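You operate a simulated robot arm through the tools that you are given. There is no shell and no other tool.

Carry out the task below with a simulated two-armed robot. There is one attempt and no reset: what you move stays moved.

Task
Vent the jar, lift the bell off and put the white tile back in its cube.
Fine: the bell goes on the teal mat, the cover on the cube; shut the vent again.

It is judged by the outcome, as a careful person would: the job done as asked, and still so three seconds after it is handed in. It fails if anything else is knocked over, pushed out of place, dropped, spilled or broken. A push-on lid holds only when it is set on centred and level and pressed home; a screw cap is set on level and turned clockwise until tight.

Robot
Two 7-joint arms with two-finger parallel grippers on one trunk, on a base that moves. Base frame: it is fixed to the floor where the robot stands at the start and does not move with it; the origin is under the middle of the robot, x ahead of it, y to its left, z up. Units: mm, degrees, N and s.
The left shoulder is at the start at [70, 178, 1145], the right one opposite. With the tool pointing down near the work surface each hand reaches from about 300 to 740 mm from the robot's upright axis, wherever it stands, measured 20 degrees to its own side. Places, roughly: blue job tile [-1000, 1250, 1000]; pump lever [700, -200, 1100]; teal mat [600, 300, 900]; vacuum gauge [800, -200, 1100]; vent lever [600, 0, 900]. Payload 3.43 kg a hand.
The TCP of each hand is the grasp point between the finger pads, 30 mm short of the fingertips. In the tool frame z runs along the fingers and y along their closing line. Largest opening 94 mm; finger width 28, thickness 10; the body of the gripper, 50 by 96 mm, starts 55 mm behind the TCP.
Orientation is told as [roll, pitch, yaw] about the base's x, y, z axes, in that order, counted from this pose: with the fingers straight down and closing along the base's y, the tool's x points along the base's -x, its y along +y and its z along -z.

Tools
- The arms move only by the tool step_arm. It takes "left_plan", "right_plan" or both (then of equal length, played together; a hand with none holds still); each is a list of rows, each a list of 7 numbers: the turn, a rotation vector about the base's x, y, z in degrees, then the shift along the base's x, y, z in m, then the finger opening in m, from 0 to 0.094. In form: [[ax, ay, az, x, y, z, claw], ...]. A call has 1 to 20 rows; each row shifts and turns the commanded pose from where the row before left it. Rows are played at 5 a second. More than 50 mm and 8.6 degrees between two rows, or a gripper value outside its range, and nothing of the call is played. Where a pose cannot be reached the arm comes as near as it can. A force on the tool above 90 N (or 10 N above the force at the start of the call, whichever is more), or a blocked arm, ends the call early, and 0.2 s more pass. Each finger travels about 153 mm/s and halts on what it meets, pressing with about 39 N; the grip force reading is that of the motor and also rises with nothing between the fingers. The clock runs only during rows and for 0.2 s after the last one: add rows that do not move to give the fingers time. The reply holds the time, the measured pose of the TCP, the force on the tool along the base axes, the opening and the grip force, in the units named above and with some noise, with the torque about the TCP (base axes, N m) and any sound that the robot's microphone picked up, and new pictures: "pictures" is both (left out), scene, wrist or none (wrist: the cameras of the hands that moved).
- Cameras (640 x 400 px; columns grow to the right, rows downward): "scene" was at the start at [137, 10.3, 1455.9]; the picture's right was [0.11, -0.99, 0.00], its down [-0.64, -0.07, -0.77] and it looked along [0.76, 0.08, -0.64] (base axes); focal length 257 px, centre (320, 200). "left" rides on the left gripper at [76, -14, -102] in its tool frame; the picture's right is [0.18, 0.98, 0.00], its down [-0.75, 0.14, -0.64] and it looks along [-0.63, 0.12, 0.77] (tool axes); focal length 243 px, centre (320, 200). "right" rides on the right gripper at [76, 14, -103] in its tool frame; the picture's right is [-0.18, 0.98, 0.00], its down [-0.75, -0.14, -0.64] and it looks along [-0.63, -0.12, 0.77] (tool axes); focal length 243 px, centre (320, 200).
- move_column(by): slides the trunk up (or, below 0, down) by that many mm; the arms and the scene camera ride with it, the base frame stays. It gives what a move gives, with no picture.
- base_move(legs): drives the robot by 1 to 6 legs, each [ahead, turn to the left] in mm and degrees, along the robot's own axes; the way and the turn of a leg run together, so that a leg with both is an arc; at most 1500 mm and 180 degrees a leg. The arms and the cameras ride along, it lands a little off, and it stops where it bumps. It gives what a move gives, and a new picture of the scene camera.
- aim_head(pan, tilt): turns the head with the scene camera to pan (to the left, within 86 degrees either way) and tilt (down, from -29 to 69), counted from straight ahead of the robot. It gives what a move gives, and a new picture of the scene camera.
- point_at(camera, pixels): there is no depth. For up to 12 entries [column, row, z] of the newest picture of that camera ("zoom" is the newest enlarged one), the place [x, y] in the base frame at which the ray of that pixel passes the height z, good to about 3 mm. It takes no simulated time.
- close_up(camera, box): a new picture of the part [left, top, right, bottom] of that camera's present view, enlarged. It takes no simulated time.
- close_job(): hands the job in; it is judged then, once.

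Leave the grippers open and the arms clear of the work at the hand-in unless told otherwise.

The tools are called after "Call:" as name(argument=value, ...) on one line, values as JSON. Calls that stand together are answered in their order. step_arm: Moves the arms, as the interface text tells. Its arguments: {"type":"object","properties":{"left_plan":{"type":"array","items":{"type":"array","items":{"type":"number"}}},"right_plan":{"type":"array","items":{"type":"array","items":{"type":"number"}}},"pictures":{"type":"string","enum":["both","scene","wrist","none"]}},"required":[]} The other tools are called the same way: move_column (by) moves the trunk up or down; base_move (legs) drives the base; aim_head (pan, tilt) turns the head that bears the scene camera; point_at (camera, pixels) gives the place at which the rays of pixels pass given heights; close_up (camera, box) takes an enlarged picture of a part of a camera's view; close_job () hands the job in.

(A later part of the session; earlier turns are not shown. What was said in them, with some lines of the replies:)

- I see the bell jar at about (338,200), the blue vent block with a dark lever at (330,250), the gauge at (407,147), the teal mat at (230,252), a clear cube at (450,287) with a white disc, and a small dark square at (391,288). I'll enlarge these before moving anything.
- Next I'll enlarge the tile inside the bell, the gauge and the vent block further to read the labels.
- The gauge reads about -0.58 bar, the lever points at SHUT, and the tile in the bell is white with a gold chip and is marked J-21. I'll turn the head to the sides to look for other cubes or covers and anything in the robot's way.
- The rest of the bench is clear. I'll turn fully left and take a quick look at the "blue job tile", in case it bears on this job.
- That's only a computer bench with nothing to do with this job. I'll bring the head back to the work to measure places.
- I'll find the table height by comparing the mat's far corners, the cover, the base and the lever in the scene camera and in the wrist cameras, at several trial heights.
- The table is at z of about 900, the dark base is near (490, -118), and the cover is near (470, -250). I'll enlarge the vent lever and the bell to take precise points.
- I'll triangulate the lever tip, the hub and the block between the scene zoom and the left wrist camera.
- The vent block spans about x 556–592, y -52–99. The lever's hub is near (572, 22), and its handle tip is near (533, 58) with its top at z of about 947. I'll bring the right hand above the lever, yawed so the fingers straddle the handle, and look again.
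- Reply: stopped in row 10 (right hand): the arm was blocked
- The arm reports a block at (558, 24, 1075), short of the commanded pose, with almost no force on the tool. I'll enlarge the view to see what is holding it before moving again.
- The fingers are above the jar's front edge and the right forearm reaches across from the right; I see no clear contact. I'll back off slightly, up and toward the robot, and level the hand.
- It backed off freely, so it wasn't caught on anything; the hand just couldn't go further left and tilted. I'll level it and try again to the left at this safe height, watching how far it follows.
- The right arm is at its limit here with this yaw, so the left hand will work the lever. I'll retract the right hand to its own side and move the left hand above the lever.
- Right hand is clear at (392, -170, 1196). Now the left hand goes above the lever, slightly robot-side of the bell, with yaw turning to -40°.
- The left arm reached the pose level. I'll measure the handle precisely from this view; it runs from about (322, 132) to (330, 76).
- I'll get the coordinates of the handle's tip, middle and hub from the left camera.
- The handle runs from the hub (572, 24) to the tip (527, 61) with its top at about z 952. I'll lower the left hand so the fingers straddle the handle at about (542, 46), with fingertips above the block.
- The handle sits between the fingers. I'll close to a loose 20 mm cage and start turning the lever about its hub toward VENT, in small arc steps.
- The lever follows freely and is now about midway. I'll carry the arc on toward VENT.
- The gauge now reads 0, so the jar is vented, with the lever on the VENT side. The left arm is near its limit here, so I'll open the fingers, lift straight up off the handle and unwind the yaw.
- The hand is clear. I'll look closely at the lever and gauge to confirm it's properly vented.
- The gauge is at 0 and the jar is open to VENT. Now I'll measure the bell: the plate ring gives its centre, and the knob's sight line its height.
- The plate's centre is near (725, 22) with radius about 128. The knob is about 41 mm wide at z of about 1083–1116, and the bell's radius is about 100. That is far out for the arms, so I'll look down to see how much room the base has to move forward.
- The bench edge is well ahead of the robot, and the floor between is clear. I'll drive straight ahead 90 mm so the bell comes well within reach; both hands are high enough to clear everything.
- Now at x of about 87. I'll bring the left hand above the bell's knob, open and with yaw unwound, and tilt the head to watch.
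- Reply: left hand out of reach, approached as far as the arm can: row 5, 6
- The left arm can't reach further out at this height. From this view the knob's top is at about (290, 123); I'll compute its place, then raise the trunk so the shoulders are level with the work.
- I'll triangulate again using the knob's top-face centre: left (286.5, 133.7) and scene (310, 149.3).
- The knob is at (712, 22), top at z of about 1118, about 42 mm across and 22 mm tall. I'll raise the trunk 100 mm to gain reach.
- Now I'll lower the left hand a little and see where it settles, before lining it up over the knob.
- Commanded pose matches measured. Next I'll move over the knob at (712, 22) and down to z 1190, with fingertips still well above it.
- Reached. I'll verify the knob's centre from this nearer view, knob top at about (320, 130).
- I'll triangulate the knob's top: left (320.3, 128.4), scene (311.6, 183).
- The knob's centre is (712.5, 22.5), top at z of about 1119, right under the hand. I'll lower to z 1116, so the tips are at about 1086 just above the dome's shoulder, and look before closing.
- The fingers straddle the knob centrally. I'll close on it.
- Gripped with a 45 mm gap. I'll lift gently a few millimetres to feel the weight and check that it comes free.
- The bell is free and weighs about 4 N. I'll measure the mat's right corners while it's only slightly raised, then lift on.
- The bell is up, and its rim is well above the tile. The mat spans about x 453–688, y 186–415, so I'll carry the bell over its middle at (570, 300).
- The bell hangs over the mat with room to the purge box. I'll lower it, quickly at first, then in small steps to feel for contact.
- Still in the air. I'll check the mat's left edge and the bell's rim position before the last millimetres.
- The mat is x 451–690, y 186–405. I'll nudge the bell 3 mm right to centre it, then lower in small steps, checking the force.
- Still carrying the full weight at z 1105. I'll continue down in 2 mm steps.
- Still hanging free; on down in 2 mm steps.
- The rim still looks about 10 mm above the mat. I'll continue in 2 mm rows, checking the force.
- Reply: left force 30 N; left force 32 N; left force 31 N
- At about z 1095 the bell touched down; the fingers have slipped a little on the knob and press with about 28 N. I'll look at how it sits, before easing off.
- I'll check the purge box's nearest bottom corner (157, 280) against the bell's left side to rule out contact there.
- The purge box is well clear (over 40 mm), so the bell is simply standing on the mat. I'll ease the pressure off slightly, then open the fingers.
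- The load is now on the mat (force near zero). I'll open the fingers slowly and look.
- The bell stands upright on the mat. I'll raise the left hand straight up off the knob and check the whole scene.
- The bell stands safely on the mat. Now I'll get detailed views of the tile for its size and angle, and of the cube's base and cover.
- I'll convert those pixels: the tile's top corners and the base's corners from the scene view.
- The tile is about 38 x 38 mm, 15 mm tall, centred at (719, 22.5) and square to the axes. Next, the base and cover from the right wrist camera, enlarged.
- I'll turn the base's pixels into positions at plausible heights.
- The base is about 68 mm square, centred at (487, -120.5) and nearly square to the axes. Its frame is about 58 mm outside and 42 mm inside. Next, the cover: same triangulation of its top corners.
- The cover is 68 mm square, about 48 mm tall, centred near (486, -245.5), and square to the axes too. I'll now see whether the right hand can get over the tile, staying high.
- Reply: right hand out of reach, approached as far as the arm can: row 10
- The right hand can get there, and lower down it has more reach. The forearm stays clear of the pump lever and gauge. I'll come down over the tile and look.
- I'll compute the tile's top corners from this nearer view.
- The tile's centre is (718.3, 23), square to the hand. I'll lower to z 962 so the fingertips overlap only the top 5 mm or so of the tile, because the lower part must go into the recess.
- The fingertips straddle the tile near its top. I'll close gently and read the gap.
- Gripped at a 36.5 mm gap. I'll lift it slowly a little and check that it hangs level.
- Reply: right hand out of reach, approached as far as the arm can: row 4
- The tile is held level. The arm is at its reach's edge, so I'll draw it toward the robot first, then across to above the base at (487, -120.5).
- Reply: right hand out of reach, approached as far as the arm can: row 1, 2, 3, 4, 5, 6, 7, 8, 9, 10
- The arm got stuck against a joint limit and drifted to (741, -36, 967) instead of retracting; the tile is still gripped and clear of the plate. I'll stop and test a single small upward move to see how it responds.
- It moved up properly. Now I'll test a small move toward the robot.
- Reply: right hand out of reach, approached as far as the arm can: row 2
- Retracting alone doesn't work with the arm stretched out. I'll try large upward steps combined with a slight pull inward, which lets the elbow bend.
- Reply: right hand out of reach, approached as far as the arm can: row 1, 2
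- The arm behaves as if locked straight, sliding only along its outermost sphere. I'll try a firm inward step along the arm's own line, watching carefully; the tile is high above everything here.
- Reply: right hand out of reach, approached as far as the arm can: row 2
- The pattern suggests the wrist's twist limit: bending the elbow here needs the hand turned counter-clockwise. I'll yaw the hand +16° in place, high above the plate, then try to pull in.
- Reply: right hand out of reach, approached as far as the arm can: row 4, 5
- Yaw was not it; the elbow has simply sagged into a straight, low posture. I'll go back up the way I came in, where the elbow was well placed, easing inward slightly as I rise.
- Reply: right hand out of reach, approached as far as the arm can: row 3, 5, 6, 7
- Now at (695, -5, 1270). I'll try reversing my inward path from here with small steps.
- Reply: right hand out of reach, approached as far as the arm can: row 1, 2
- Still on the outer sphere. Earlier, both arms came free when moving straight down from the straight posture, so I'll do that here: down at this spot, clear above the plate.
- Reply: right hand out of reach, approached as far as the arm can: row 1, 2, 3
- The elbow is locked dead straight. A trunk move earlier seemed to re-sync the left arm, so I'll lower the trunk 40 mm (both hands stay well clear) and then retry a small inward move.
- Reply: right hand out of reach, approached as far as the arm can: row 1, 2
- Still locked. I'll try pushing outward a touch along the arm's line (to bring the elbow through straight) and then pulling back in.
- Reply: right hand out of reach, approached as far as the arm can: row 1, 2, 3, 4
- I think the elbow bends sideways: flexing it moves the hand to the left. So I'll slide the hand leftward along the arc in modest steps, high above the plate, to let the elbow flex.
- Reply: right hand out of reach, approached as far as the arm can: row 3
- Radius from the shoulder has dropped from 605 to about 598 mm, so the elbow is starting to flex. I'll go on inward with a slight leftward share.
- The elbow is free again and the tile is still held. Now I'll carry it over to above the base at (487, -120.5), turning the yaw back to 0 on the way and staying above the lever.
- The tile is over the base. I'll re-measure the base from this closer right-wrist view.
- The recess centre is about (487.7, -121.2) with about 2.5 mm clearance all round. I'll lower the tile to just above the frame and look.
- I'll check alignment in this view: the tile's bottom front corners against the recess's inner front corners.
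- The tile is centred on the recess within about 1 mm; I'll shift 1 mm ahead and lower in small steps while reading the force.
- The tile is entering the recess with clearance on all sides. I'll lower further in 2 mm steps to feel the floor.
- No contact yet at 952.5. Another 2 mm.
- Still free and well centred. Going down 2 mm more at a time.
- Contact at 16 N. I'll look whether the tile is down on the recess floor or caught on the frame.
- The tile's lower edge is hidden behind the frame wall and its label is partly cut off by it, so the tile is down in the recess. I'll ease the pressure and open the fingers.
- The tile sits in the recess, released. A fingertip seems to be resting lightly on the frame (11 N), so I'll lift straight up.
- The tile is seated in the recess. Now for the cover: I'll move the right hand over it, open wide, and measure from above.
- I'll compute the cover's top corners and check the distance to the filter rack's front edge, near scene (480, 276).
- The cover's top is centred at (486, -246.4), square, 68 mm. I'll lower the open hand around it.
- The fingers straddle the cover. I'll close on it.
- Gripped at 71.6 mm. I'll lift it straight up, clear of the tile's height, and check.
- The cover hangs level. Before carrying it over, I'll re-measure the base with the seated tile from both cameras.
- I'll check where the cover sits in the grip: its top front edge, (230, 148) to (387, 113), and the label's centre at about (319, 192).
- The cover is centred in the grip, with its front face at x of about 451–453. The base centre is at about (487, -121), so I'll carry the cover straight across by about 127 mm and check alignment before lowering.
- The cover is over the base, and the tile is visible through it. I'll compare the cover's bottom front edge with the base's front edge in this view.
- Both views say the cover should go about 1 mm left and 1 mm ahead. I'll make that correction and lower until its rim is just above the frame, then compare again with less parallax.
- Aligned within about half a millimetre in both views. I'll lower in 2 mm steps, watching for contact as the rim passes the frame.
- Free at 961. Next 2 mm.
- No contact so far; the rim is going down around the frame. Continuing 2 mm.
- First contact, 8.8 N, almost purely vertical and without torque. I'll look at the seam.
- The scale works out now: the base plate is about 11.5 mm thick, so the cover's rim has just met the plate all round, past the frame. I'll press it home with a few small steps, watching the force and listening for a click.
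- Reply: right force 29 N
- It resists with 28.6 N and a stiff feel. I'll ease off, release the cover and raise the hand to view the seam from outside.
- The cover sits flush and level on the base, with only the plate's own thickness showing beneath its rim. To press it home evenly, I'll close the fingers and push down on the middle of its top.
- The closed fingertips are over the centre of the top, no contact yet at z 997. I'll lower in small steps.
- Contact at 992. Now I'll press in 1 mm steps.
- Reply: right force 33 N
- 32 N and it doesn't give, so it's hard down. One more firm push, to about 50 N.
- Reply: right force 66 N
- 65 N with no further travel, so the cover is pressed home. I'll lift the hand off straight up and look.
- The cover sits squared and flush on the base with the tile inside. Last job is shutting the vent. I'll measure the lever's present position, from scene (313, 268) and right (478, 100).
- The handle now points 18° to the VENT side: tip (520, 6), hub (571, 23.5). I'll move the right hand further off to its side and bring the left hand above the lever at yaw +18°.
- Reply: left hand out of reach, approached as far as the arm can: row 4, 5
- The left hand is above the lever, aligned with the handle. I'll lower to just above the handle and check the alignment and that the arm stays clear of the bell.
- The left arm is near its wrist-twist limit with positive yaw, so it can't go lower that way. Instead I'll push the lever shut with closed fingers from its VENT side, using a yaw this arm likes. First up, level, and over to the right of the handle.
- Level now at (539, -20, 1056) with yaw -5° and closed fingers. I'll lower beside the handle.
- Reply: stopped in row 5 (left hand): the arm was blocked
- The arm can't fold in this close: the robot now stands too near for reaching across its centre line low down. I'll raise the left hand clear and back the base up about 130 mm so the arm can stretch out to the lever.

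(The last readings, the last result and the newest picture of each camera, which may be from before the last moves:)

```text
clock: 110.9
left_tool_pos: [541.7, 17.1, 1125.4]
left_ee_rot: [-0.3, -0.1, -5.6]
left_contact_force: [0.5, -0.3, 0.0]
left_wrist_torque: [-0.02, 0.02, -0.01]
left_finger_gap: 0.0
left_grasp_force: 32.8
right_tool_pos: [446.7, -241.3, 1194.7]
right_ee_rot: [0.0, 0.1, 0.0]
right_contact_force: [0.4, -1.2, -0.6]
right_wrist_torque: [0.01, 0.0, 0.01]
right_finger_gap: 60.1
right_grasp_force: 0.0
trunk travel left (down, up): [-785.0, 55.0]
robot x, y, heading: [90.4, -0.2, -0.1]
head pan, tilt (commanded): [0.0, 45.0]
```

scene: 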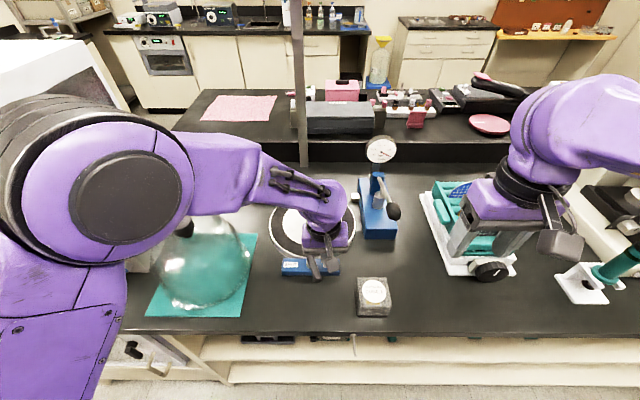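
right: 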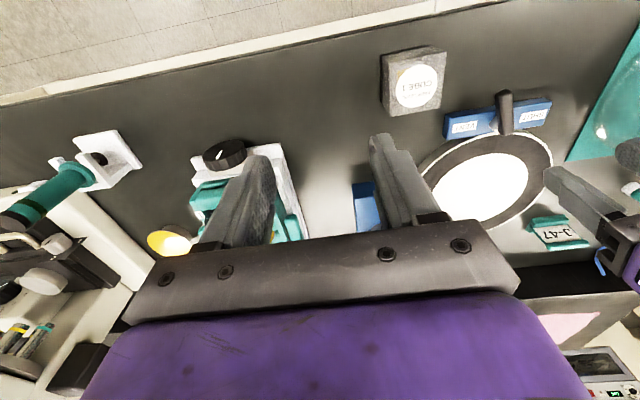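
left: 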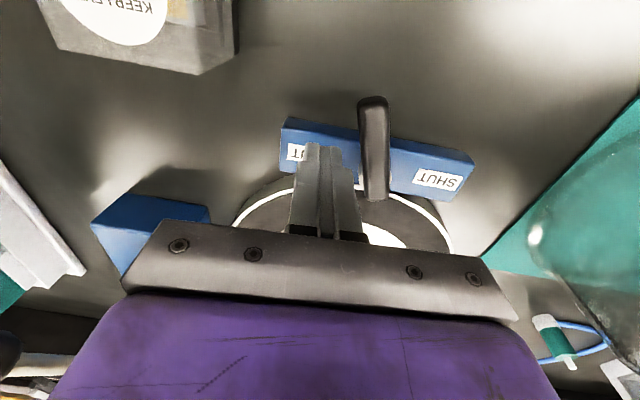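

The hand is up and level at z 1125. Backing the base straight by 130 mm.

Call:
base_move(legs=[[-130, 0]])

```text
clock: 112.2
left_tool_pos: [413.2, 17.0, 1123.1]
left_ee_rot: [-0.2, 0.0, -5.7]
left_contact_force: [0.4, 0.5, 0.2]
left_wrist_torque: [0.0, 0.04, 0.03]
left_finger_gap: 0.4
left_grasp_force: 32.9
right_tool_pos: [317.6, -239.4, 1193.5]
right_ee_rot: [0.1, 0.2, 0.2]
right_contact_force: [0.1, 0.1, -0.2]
right_wrist_torque: [0.04, 0.02, 0.01]
right_finger_gap: 60.0
right_grasp_force: 0.0
trunk travel left (down, up): [-785.0, 55.0]
robot x, y, heading: [-41.5, 0.4, 0.1]
head pan, tilt (commanded): [0.0, 45.0]
```

scene: 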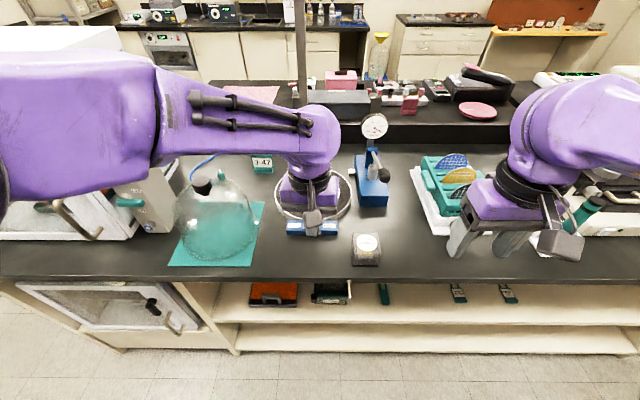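

Base at x = -41. Now I'll stretch the left hand out to beside the lever, staying above it first.

Call:
step_arm(left_plan=[[0, 0, 0, 0.025, -0.004, 0, 0.0], [0, 0, 0, 0.025, -0.008, -0.01, 0.0], [0, 0, 0, 0.025, -0.008, -0.02, 0.0], [0, 0, 0, 0.025, -0.01, -0.02, 0.0], [0, 0, 0, 0.024, -0.01, -0.02, 0.0], [0, 0, 0, 0, 0, 0, 0.0]], pictures="none")

```text
clock: 113.6
left_tool_pos: [533.9, -21.3, 1053.3]
left_ee_rot: [-0.3, -0.1, -5.6]
left_contact_force: [0.1, 0.0, 0.7]
left_wrist_torque: [0.03, -0.01, -0.02]
left_finger_gap: 0.0
left_grasp_force: 33.2
right_tool_pos: [315.9, -239.6, 1196.1]
right_ee_rot: [0.1, 0.0, 0.2]
right_contact_force: [-0.2, -0.1, 0.2]
right_wrist_torque: [0.01, -0.02, -0.01]
right_finger_gap: 60.3
right_grasp_force: 0.1
trunk travel left (down, up): [-785.0, 55.0]
robot x, y, heading: [-40.8, 2.7, -0.2]
head pan, tilt (commanded): [0.0, 45.0]
```

In place at (534, -21, 1053), level. Lowering beside the handle.

Call:
step_arm(left_plan=[[0, 0, 0, 0.001, 0, -0.03, 0.0], [0, 0, 0, 0.001, 0, -0.03, 0.0], [0, 0, 0, 0, 0, -0.017, 0.0], [0, 0, 0, 0, 0, -0.01, 0.0], [0, 0, 0, 0, 0, 0, 0.0]], pictures="both")

Call:
close_up(camera="left", box=[220, 50, 440, 220])

Call:
close_up(camera="scene", box=[270, 190, 360, 250])

```text
clock: 114.8
left_tool_pos: [536.7, -22.5, 966.2]
left_ee_rot: [-0.3, -0.1, -5.7]
left_contact_force: [0.7, 0.0, 0.2]
left_wrist_torque: [-0.03, -0.03, 0.0]
left_finger_gap: 0.0
left_grasp_force: 33.6
right_tool_pos: [315.4, -240.6, 1195.9]
right_ee_rot: [0.0, 0.1, 0.1]
right_contact_force: [0.5, 0.1, -0.1]
right_wrist_torque: [0.02, -0.01, 0.01]
right_finger_gap: 60.0
right_grasp_force: 0.0
trunk travel left (down, up): [-785.0, 55.0]
robot x, y, heading: [-37.1, 0.5, 0.1]
head pan, tilt (commanded): [0.0, 45.0]
```

scene: 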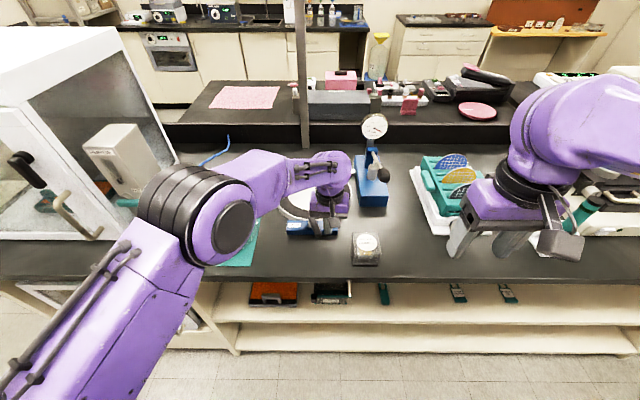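
left: 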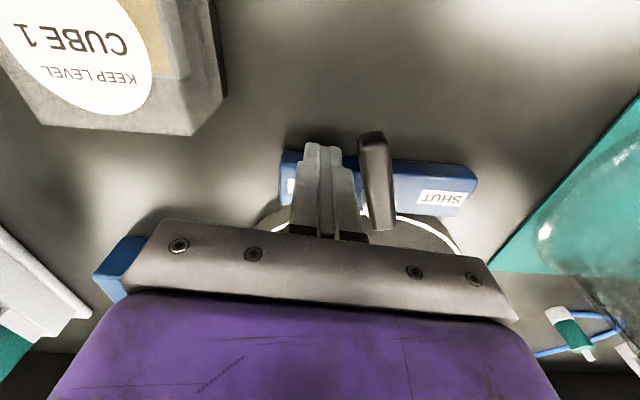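

```text
2.35 times, centred on (330, 135) of left
```

zoom: 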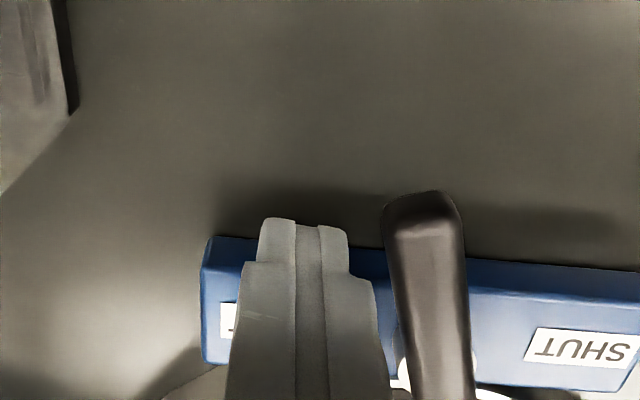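

```text
6.67 times, centred on (315, 220) of scene
```

zoom: 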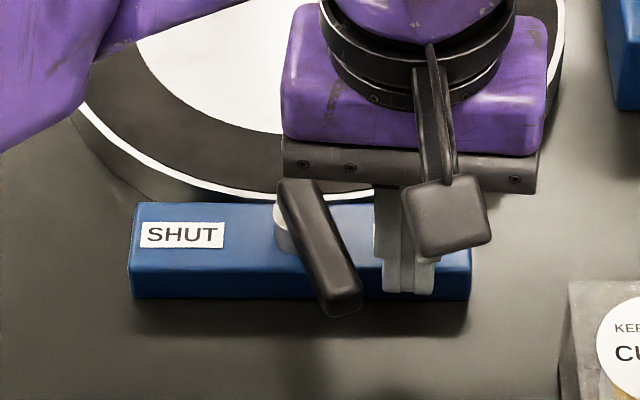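

The fingers are right beside the handle on the VENT side. I'll sweep them along the arc toward SHUT, turning with the handle, stopping a little before the end.

Call:
step_arm(left_plan=[[0, 0, 0, -0.0007, 0.0125, 0, 0.0], [0, 0, 0, -0.0005, 0.01, 0, 0.0], [0, 0, 0, -0.0005, 0.0065, 0, 0.0], [0, 0, -4.3, -0.0025, 0.0066, 0, 0.0], [0, 0, -8.5, -0.0011, 0.0067, 0, 0.0], [0, 0, -8.5, -0.0001, 0.007, 0, 0.0], [0, 0, 0, 0, 0, 0, 0.0]], pictures="both")

Call:
close_up(camera="scene", box=[270, 190, 360, 250])

```text
clock: 116.4
left_tool_pos: [531.7, 26.8, 967.5]
left_ee_rot: [-0.3, -0.2, -27.1]
left_contact_force: [0.1, -0.3, 0.4]
left_wrist_torque: [-0.01, -0.01, 0.02]
left_finger_gap: 0.0
left_grasp_force: 33.3
right_tool_pos: [316.4, -241.3, 1194.4]
right_ee_rot: [0.0, 0.1, 0.1]
right_contact_force: [-0.2, 0.2, -0.2]
right_wrist_torque: [0.02, 0.01, -0.01]
right_finger_gap: 59.8
right_grasp_force: 0.1
trunk travel left (down, up): [-785.0, 55.0]
robot x, y, heading: [-41.6, -0.3, 0.1]
head pan, tilt (commanded): [0.0, 45.0]
```

scene: 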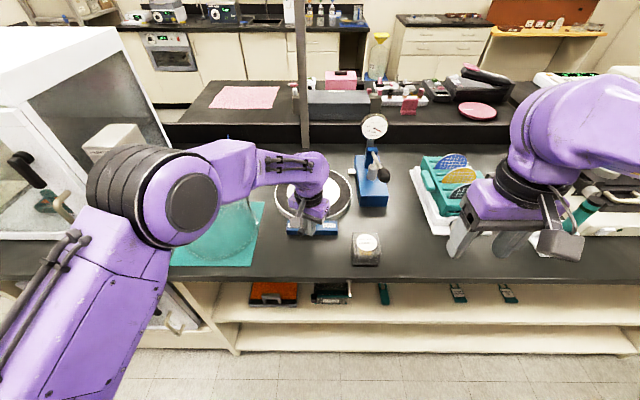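
left: 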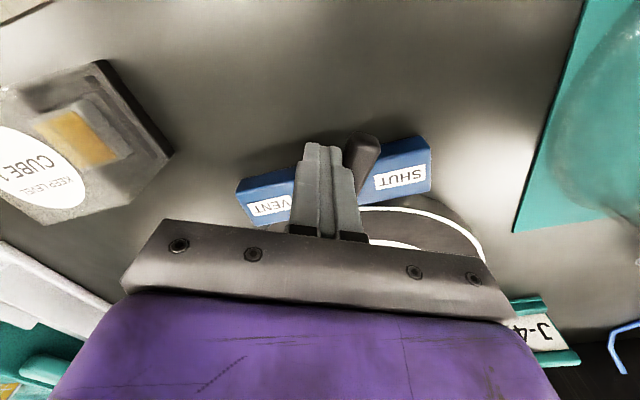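

```text
6.67 times, centred on (315, 220) of scene
```

zoom: 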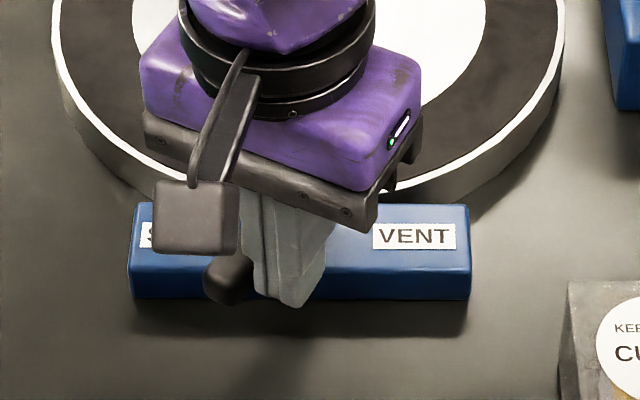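

The lever follows easily; it's past the middle toward SHUT. Continuing the arc to the original SHUT angle.

Call:
step_arm(left_plan=[[0, 0, -4.5, 0.0004, 0.0028, 0, 0.0], [0, 0, -4.5, 0.0004, 0.0027, 0, 0.0], [0, 0, -4, 0.0008, 0.0027, 0, 0.0], [0, 0, 0, 0, 0, 0, 0.0]], pictures="wrist")

Call:
close_up(camera="left", box=[220, 80, 440, 240])

Call:
close_up(camera="scene", box=[270, 190, 360, 250])

```text
clock: 117.4
left_tool_pos: [532.4, 33.8, 966.8]
left_ee_rot: [-0.3, -0.1, -40.1]
left_contact_force: [-1.3, -4.3, 0.2]
left_wrist_torque: [-0.06, -0.04, -0.07]
left_finger_gap: 0.2
left_grasp_force: 32.8
right_tool_pos: [314.8, -241.1, 1195.1]
right_ee_rot: [0.1, 0.1, 0.0]
right_contact_force: [0.4, -1.0, -0.8]
right_wrist_torque: [-0.01, -0.01, 0.02]
right_finger_gap: 60.1
right_grasp_force: 0.1
trunk travel left (down, up): [-785.0, 55.0]
robot x, y, heading: [-40.9, 2.1, -0.2]
head pan, tilt (commanded): [0.0, 45.0]
```

left: 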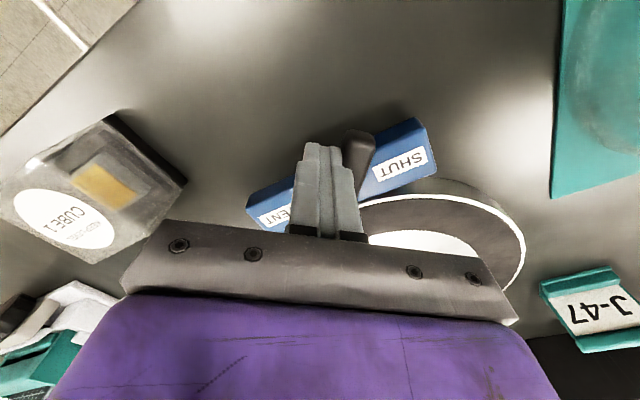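

```text
2.50 times, centred on (330, 160) of left
```

zoom: 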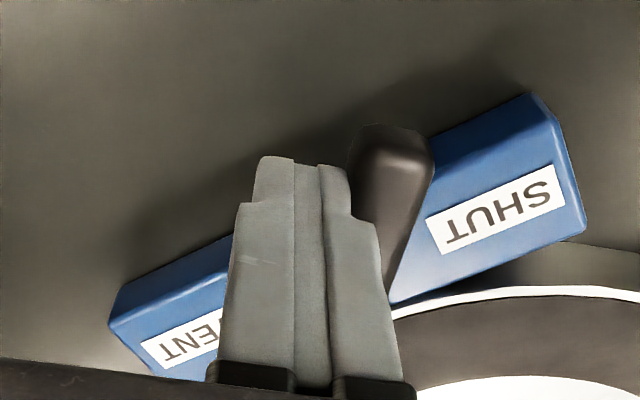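

```text
6.67 times, centred on (315, 220) of scene
```

zoom: 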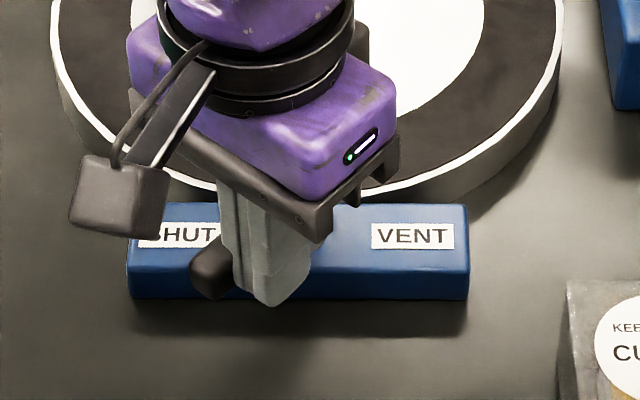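

A first resistance of about 4 N. I'll push on a little to feel whether this is the SHUT stop.

Call:
step_arm(left_plan=[[0, 0, -1, 0.0005, 0.0015, 0, 0.0], [0, 0, 0, 0, 0, 0, 0.0]], pictures="none")

```text
clock: 118.0
left_tool_pos: [532.6, 34.1, 966.6]
left_ee_rot: [-0.3, 0.0, -41.0]
left_contact_force: [-4.5, -8.5, -0.2]
left_wrist_torque: [-0.08, 0.06, 0.09]
left_finger_gap: 0.0
left_grasp_force: 33.7
right_tool_pos: [315.5, -241.2, 1195.1]
right_ee_rot: [0.1, 0.1, 0.0]
right_contact_force: [-0.3, -0.7, 0.6]
right_wrist_torque: [0.01, 0.0, 0.0]
right_finger_gap: 60.1
right_grasp_force: 0.1
trunk travel left (down, up): [-785.0, 55.0]
robot x, y, heading: [-42.7, 0.7, -0.2]
head pan, tilt (commanded): [0.0, 45.0]
```

The force rises while the lever doesn't move, so it's at its SHUT stop. I'll back the fingers off the handle, lift clear, and check it.

Call:
step_arm(left_plan=[[0, 0, 0, -0.0005, -0.001, 0, 0.0], [0, 0, 0, -0.004, -0.006, 0, 0.0], [0, 0, 0, -0.006, -0.008, 0.005, 0.0], [0, 0, 0, 0, 0, 0.03, 0.0], [0, 0, 0, 0, 0, 0.04, 0.0], [0, 0, 4, 0, 0.01, 0.04, 0.02], [0, 0, 6, -0.01, 0.02, 0.04, 0.04], [0, 0, 6, -0.02, 0.03, 0.03, 0.06], [0, 0, 6, -0.02, 0.04, 0.02, 0.08], [0, 0, 6, -0.02, 0.04, 0.01, 0.08], [0, 0, 6, -0.02, 0.04, 0, 0.08], [0, 0, 0, 0, 0, 0, 0.08]], pictures="both")

Call:
close_up(camera="scene", box=[270, 190, 360, 250])

```text
clock: 120.6
left_tool_pos: [434.4, 202.2, 1181.7]
left_ee_rot: [-0.3, -0.1, -6.9]
left_contact_force: [0.4, -0.2, -0.3]
left_wrist_torque: [0.02, 0.02, 0.02]
left_finger_gap: 79.9
left_grasp_force: 0.1
right_tool_pos: [316.7, -240.8, 1195.1]
right_ee_rot: [0.1, 0.1, 0.1]
right_contact_force: [0.4, 0.1, 0.8]
right_wrist_torque: [0.01, -0.04, -0.01]
right_finger_gap: 59.7
right_grasp_force: 0.1
trunk travel left (down, up): [-785.0, 55.0]
robot x, y, heading: [-42.1, 0.6, -0.1]
head pan, tilt (commanded): [0.0, 45.0]
```

scene: 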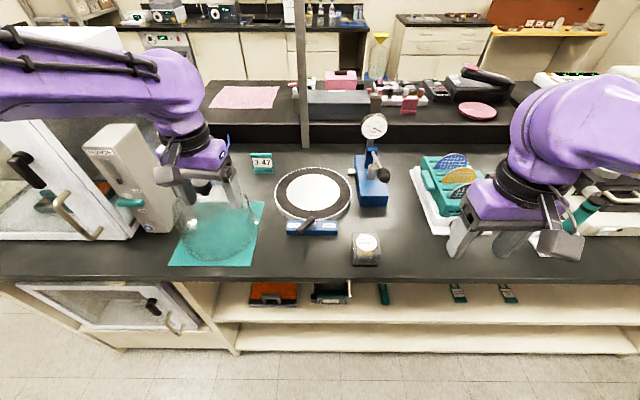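
left: 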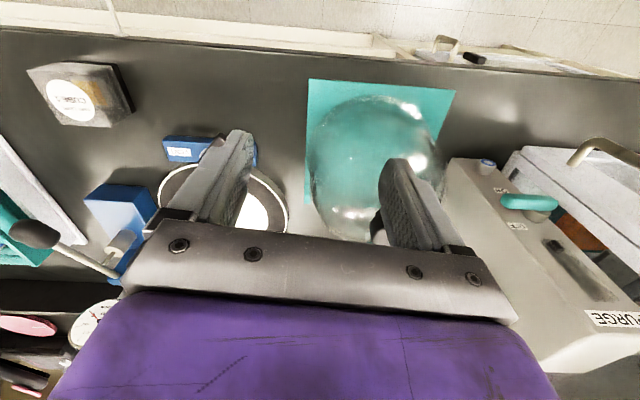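

```text
6.67 times, centred on (315, 220) of scene
```

zoom: 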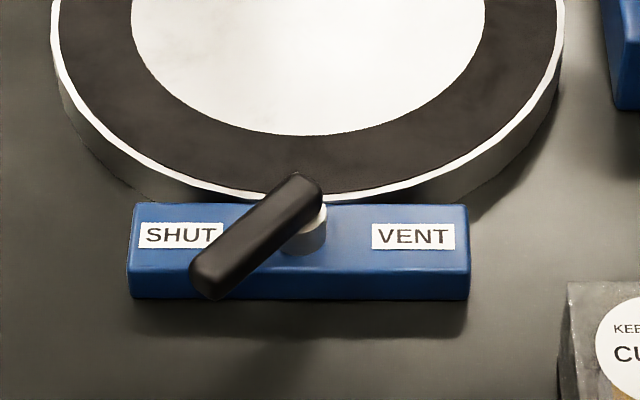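

The lever is back at SHUT, just as it stood at the start. I'll move both hands up and away, then inspect the bell, the cube and the gauge.

Call:
step_arm(left_plan=[[0, 0, 1.5, -0.01, 0.01, 0.03, 0.09], [0, 0, 1.5, -0.02, 0.02, 0.03, 0.09], [0, 0, 1.5, -0.02, 0.02, 0.03, 0.09], [0, 0, 1.5, -0.02, 0.02, 0.02, 0.09], [0, 0, 0, 0, 0, 0, 0.09]], right_plan=[[0, 0, 0, 0, 0, 0.01, 0.09], [0, 0, 0, 0, 0, 0.01, 0.09], [0, 0, 0, 0, 0, 0.01, 0.09], [0, 0, 0, 0, 0, 0.01, 0.09], [0, 0, 0, 0, 0, 0, 0.09]], pictures="both")

Call:
close_up(camera="scene", box=[150, 150, 300, 280])

Call:
close_up(camera="scene", box=[340, 222, 396, 272])

Call:
close_up(camera="scene", box=[350, 105, 400, 145])

Call:
close_up(camera="left", box=[0, 20, 300, 240])

```text
clock: 121.8
left_tool_pos: [363.0, 273.0, 1292.2]
left_ee_rot: [-0.3, -0.1, -0.9]
left_contact_force: [-0.4, 0.5, 0.0]
left_wrist_torque: [0.01, 0.02, 0.03]
left_finger_gap: 90.2
left_grasp_force: 0.0
right_tool_pos: [316.1, -240.6, 1234.6]
right_ee_rot: [0.0, 0.1, 0.0]
right_contact_force: [0.4, -1.2, -1.7]
right_wrist_torque: [-0.03, -0.01, 0.0]
right_finger_gap: 89.7
right_grasp_force: 0.0
trunk travel left (down, up): [-785.0, 55.0]
robot x, y, heading: [-41.3, 3.0, -0.0]
head pan, tilt (commanded): [0.0, 45.0]
```

scene: 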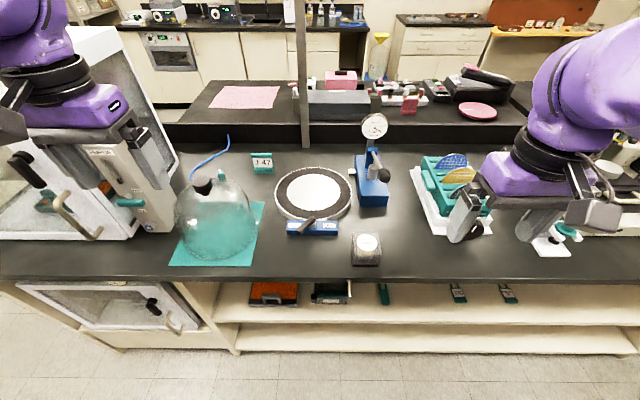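
right: 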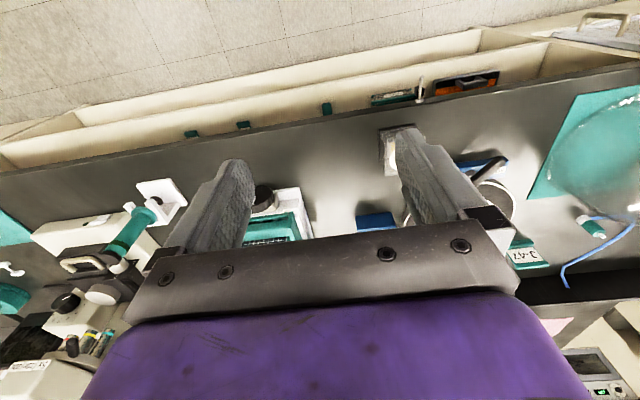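
left: 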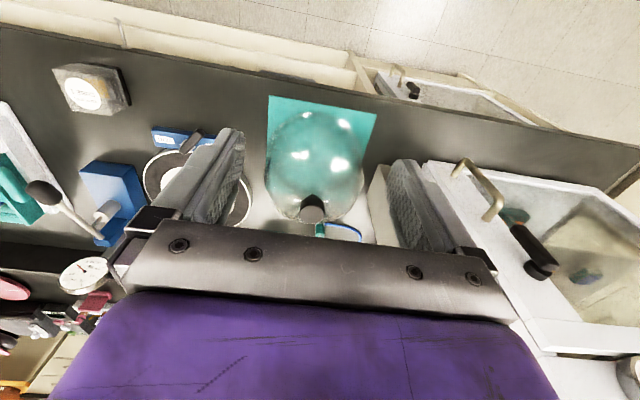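

```text
3.08 times, centred on (225, 215) of scene
```

zoom: 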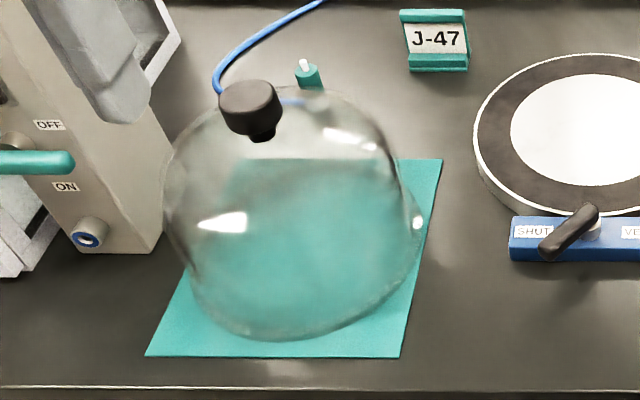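

```text
8.00 times, centred on (368, 247) of scene
```

zoom: 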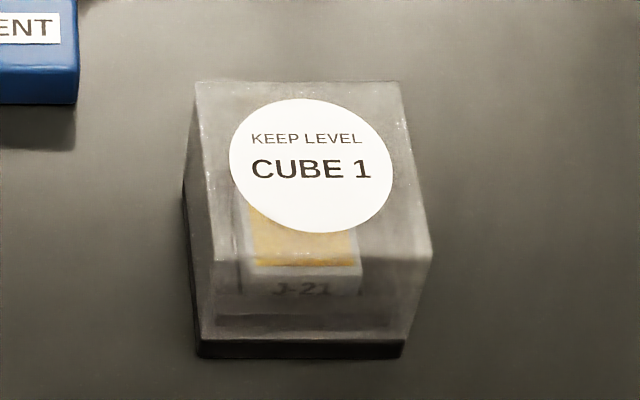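

```text
10.00 times, centred on (375, 125) of scene
```

zoom: 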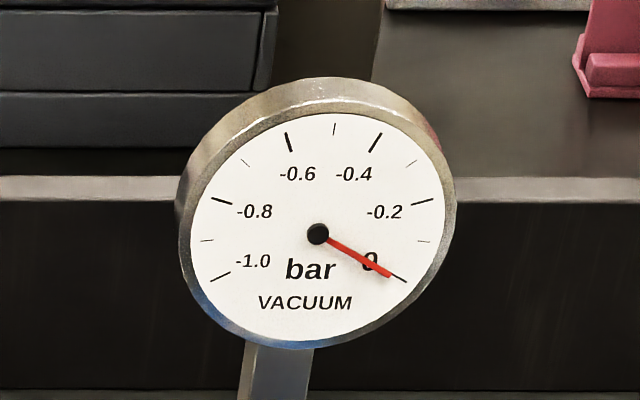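

```text
1.82 times, centred on (150, 130) of left
```

zoom: 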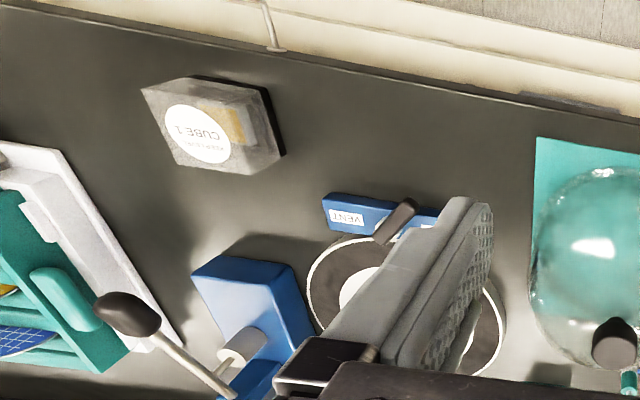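

The gauge reads 0, the lever is at SHUT, and the cube is closed with the tile inside. I'll check the bell's footprint on the mat from the left wrist view, and that the cover sits level.

Call:
close_up(camera="left", box=[240, 80, 400, 240])

Call:
close_up(camera="left", box=[40, 50, 140, 120])

Call:
close_up(camera="right", box=[370, 110, 430, 190])

```text
2.50 times, centred on (320, 160) of left
```

zoom: 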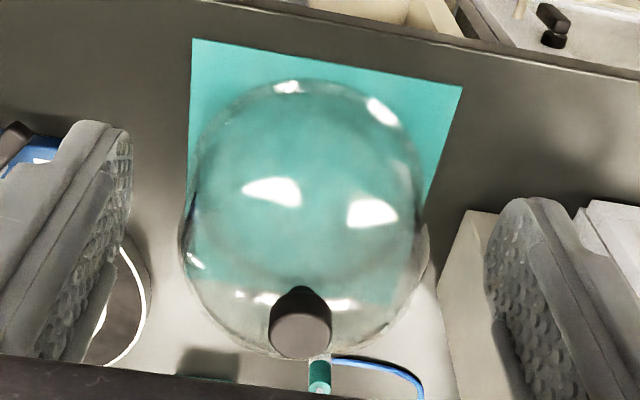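

```text
5.71 times, centred on (90, 85) of left
```

zoom: 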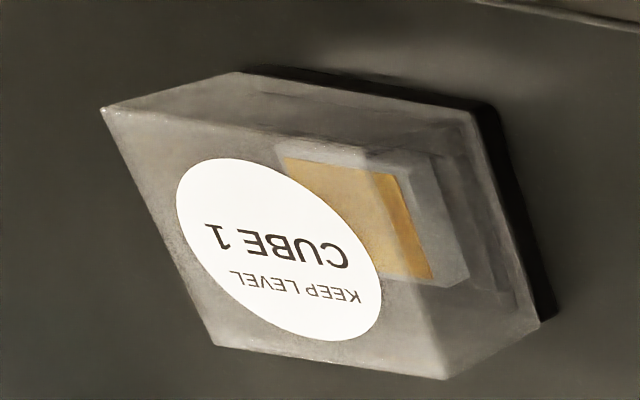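

```text
5.00 times, centred on (400, 150) of right
```

zoom: 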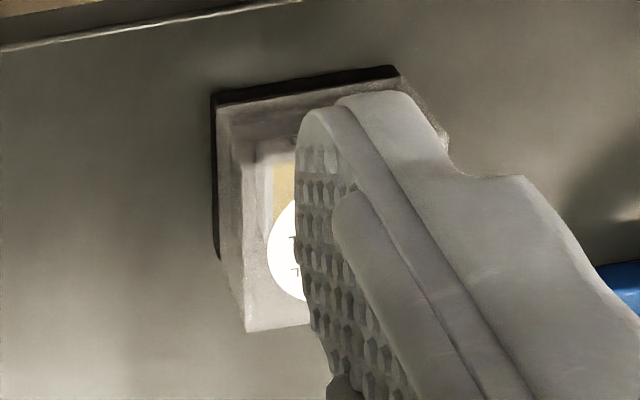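

All checks agree:
- The bell stands upright within the teal mat.
- The cube is closed, with the cover level and flush and the J-21 tile inside.
- The vent is back at its SHUT stop and the gauge reads 0.
- Both grippers are open and clear of the work.

I'm handing in the job.

Call:
close_job()

```text
The job is handed in.
```

The job is finished and handed in; I haven't been shown the verdict.

- **Vent:** I turned the lever toward VENT and the gauge went from about -0.58 bar to 0. At the end I pushed the lever back to its SHUT stop.
- **Bell:** It is standing upright, fully on the teal mat.
- **Tile:** The white tile marked J-21 is seated in the recess of Cube 1's base.
- **Cover:** It is on the base, flush and level. I pressed it down with up to about 65 N and it had no travel left.

- **Detour with the tile:** While I carried the tile, the right arm locked straight at the edge of its reach. It drifted above the jar plate for a while before I freed it. The tile stayed gripped and nothing was touched.
- **Extra force:** The bell took about 28 N when it was set down on the mat, and a fingertip rested on the cube's frame at about 11 N when I let go of the tile. I saw no damage or shift from either.

The base was left about 40 mm behind where it started and the trunk about 60 mm higher.
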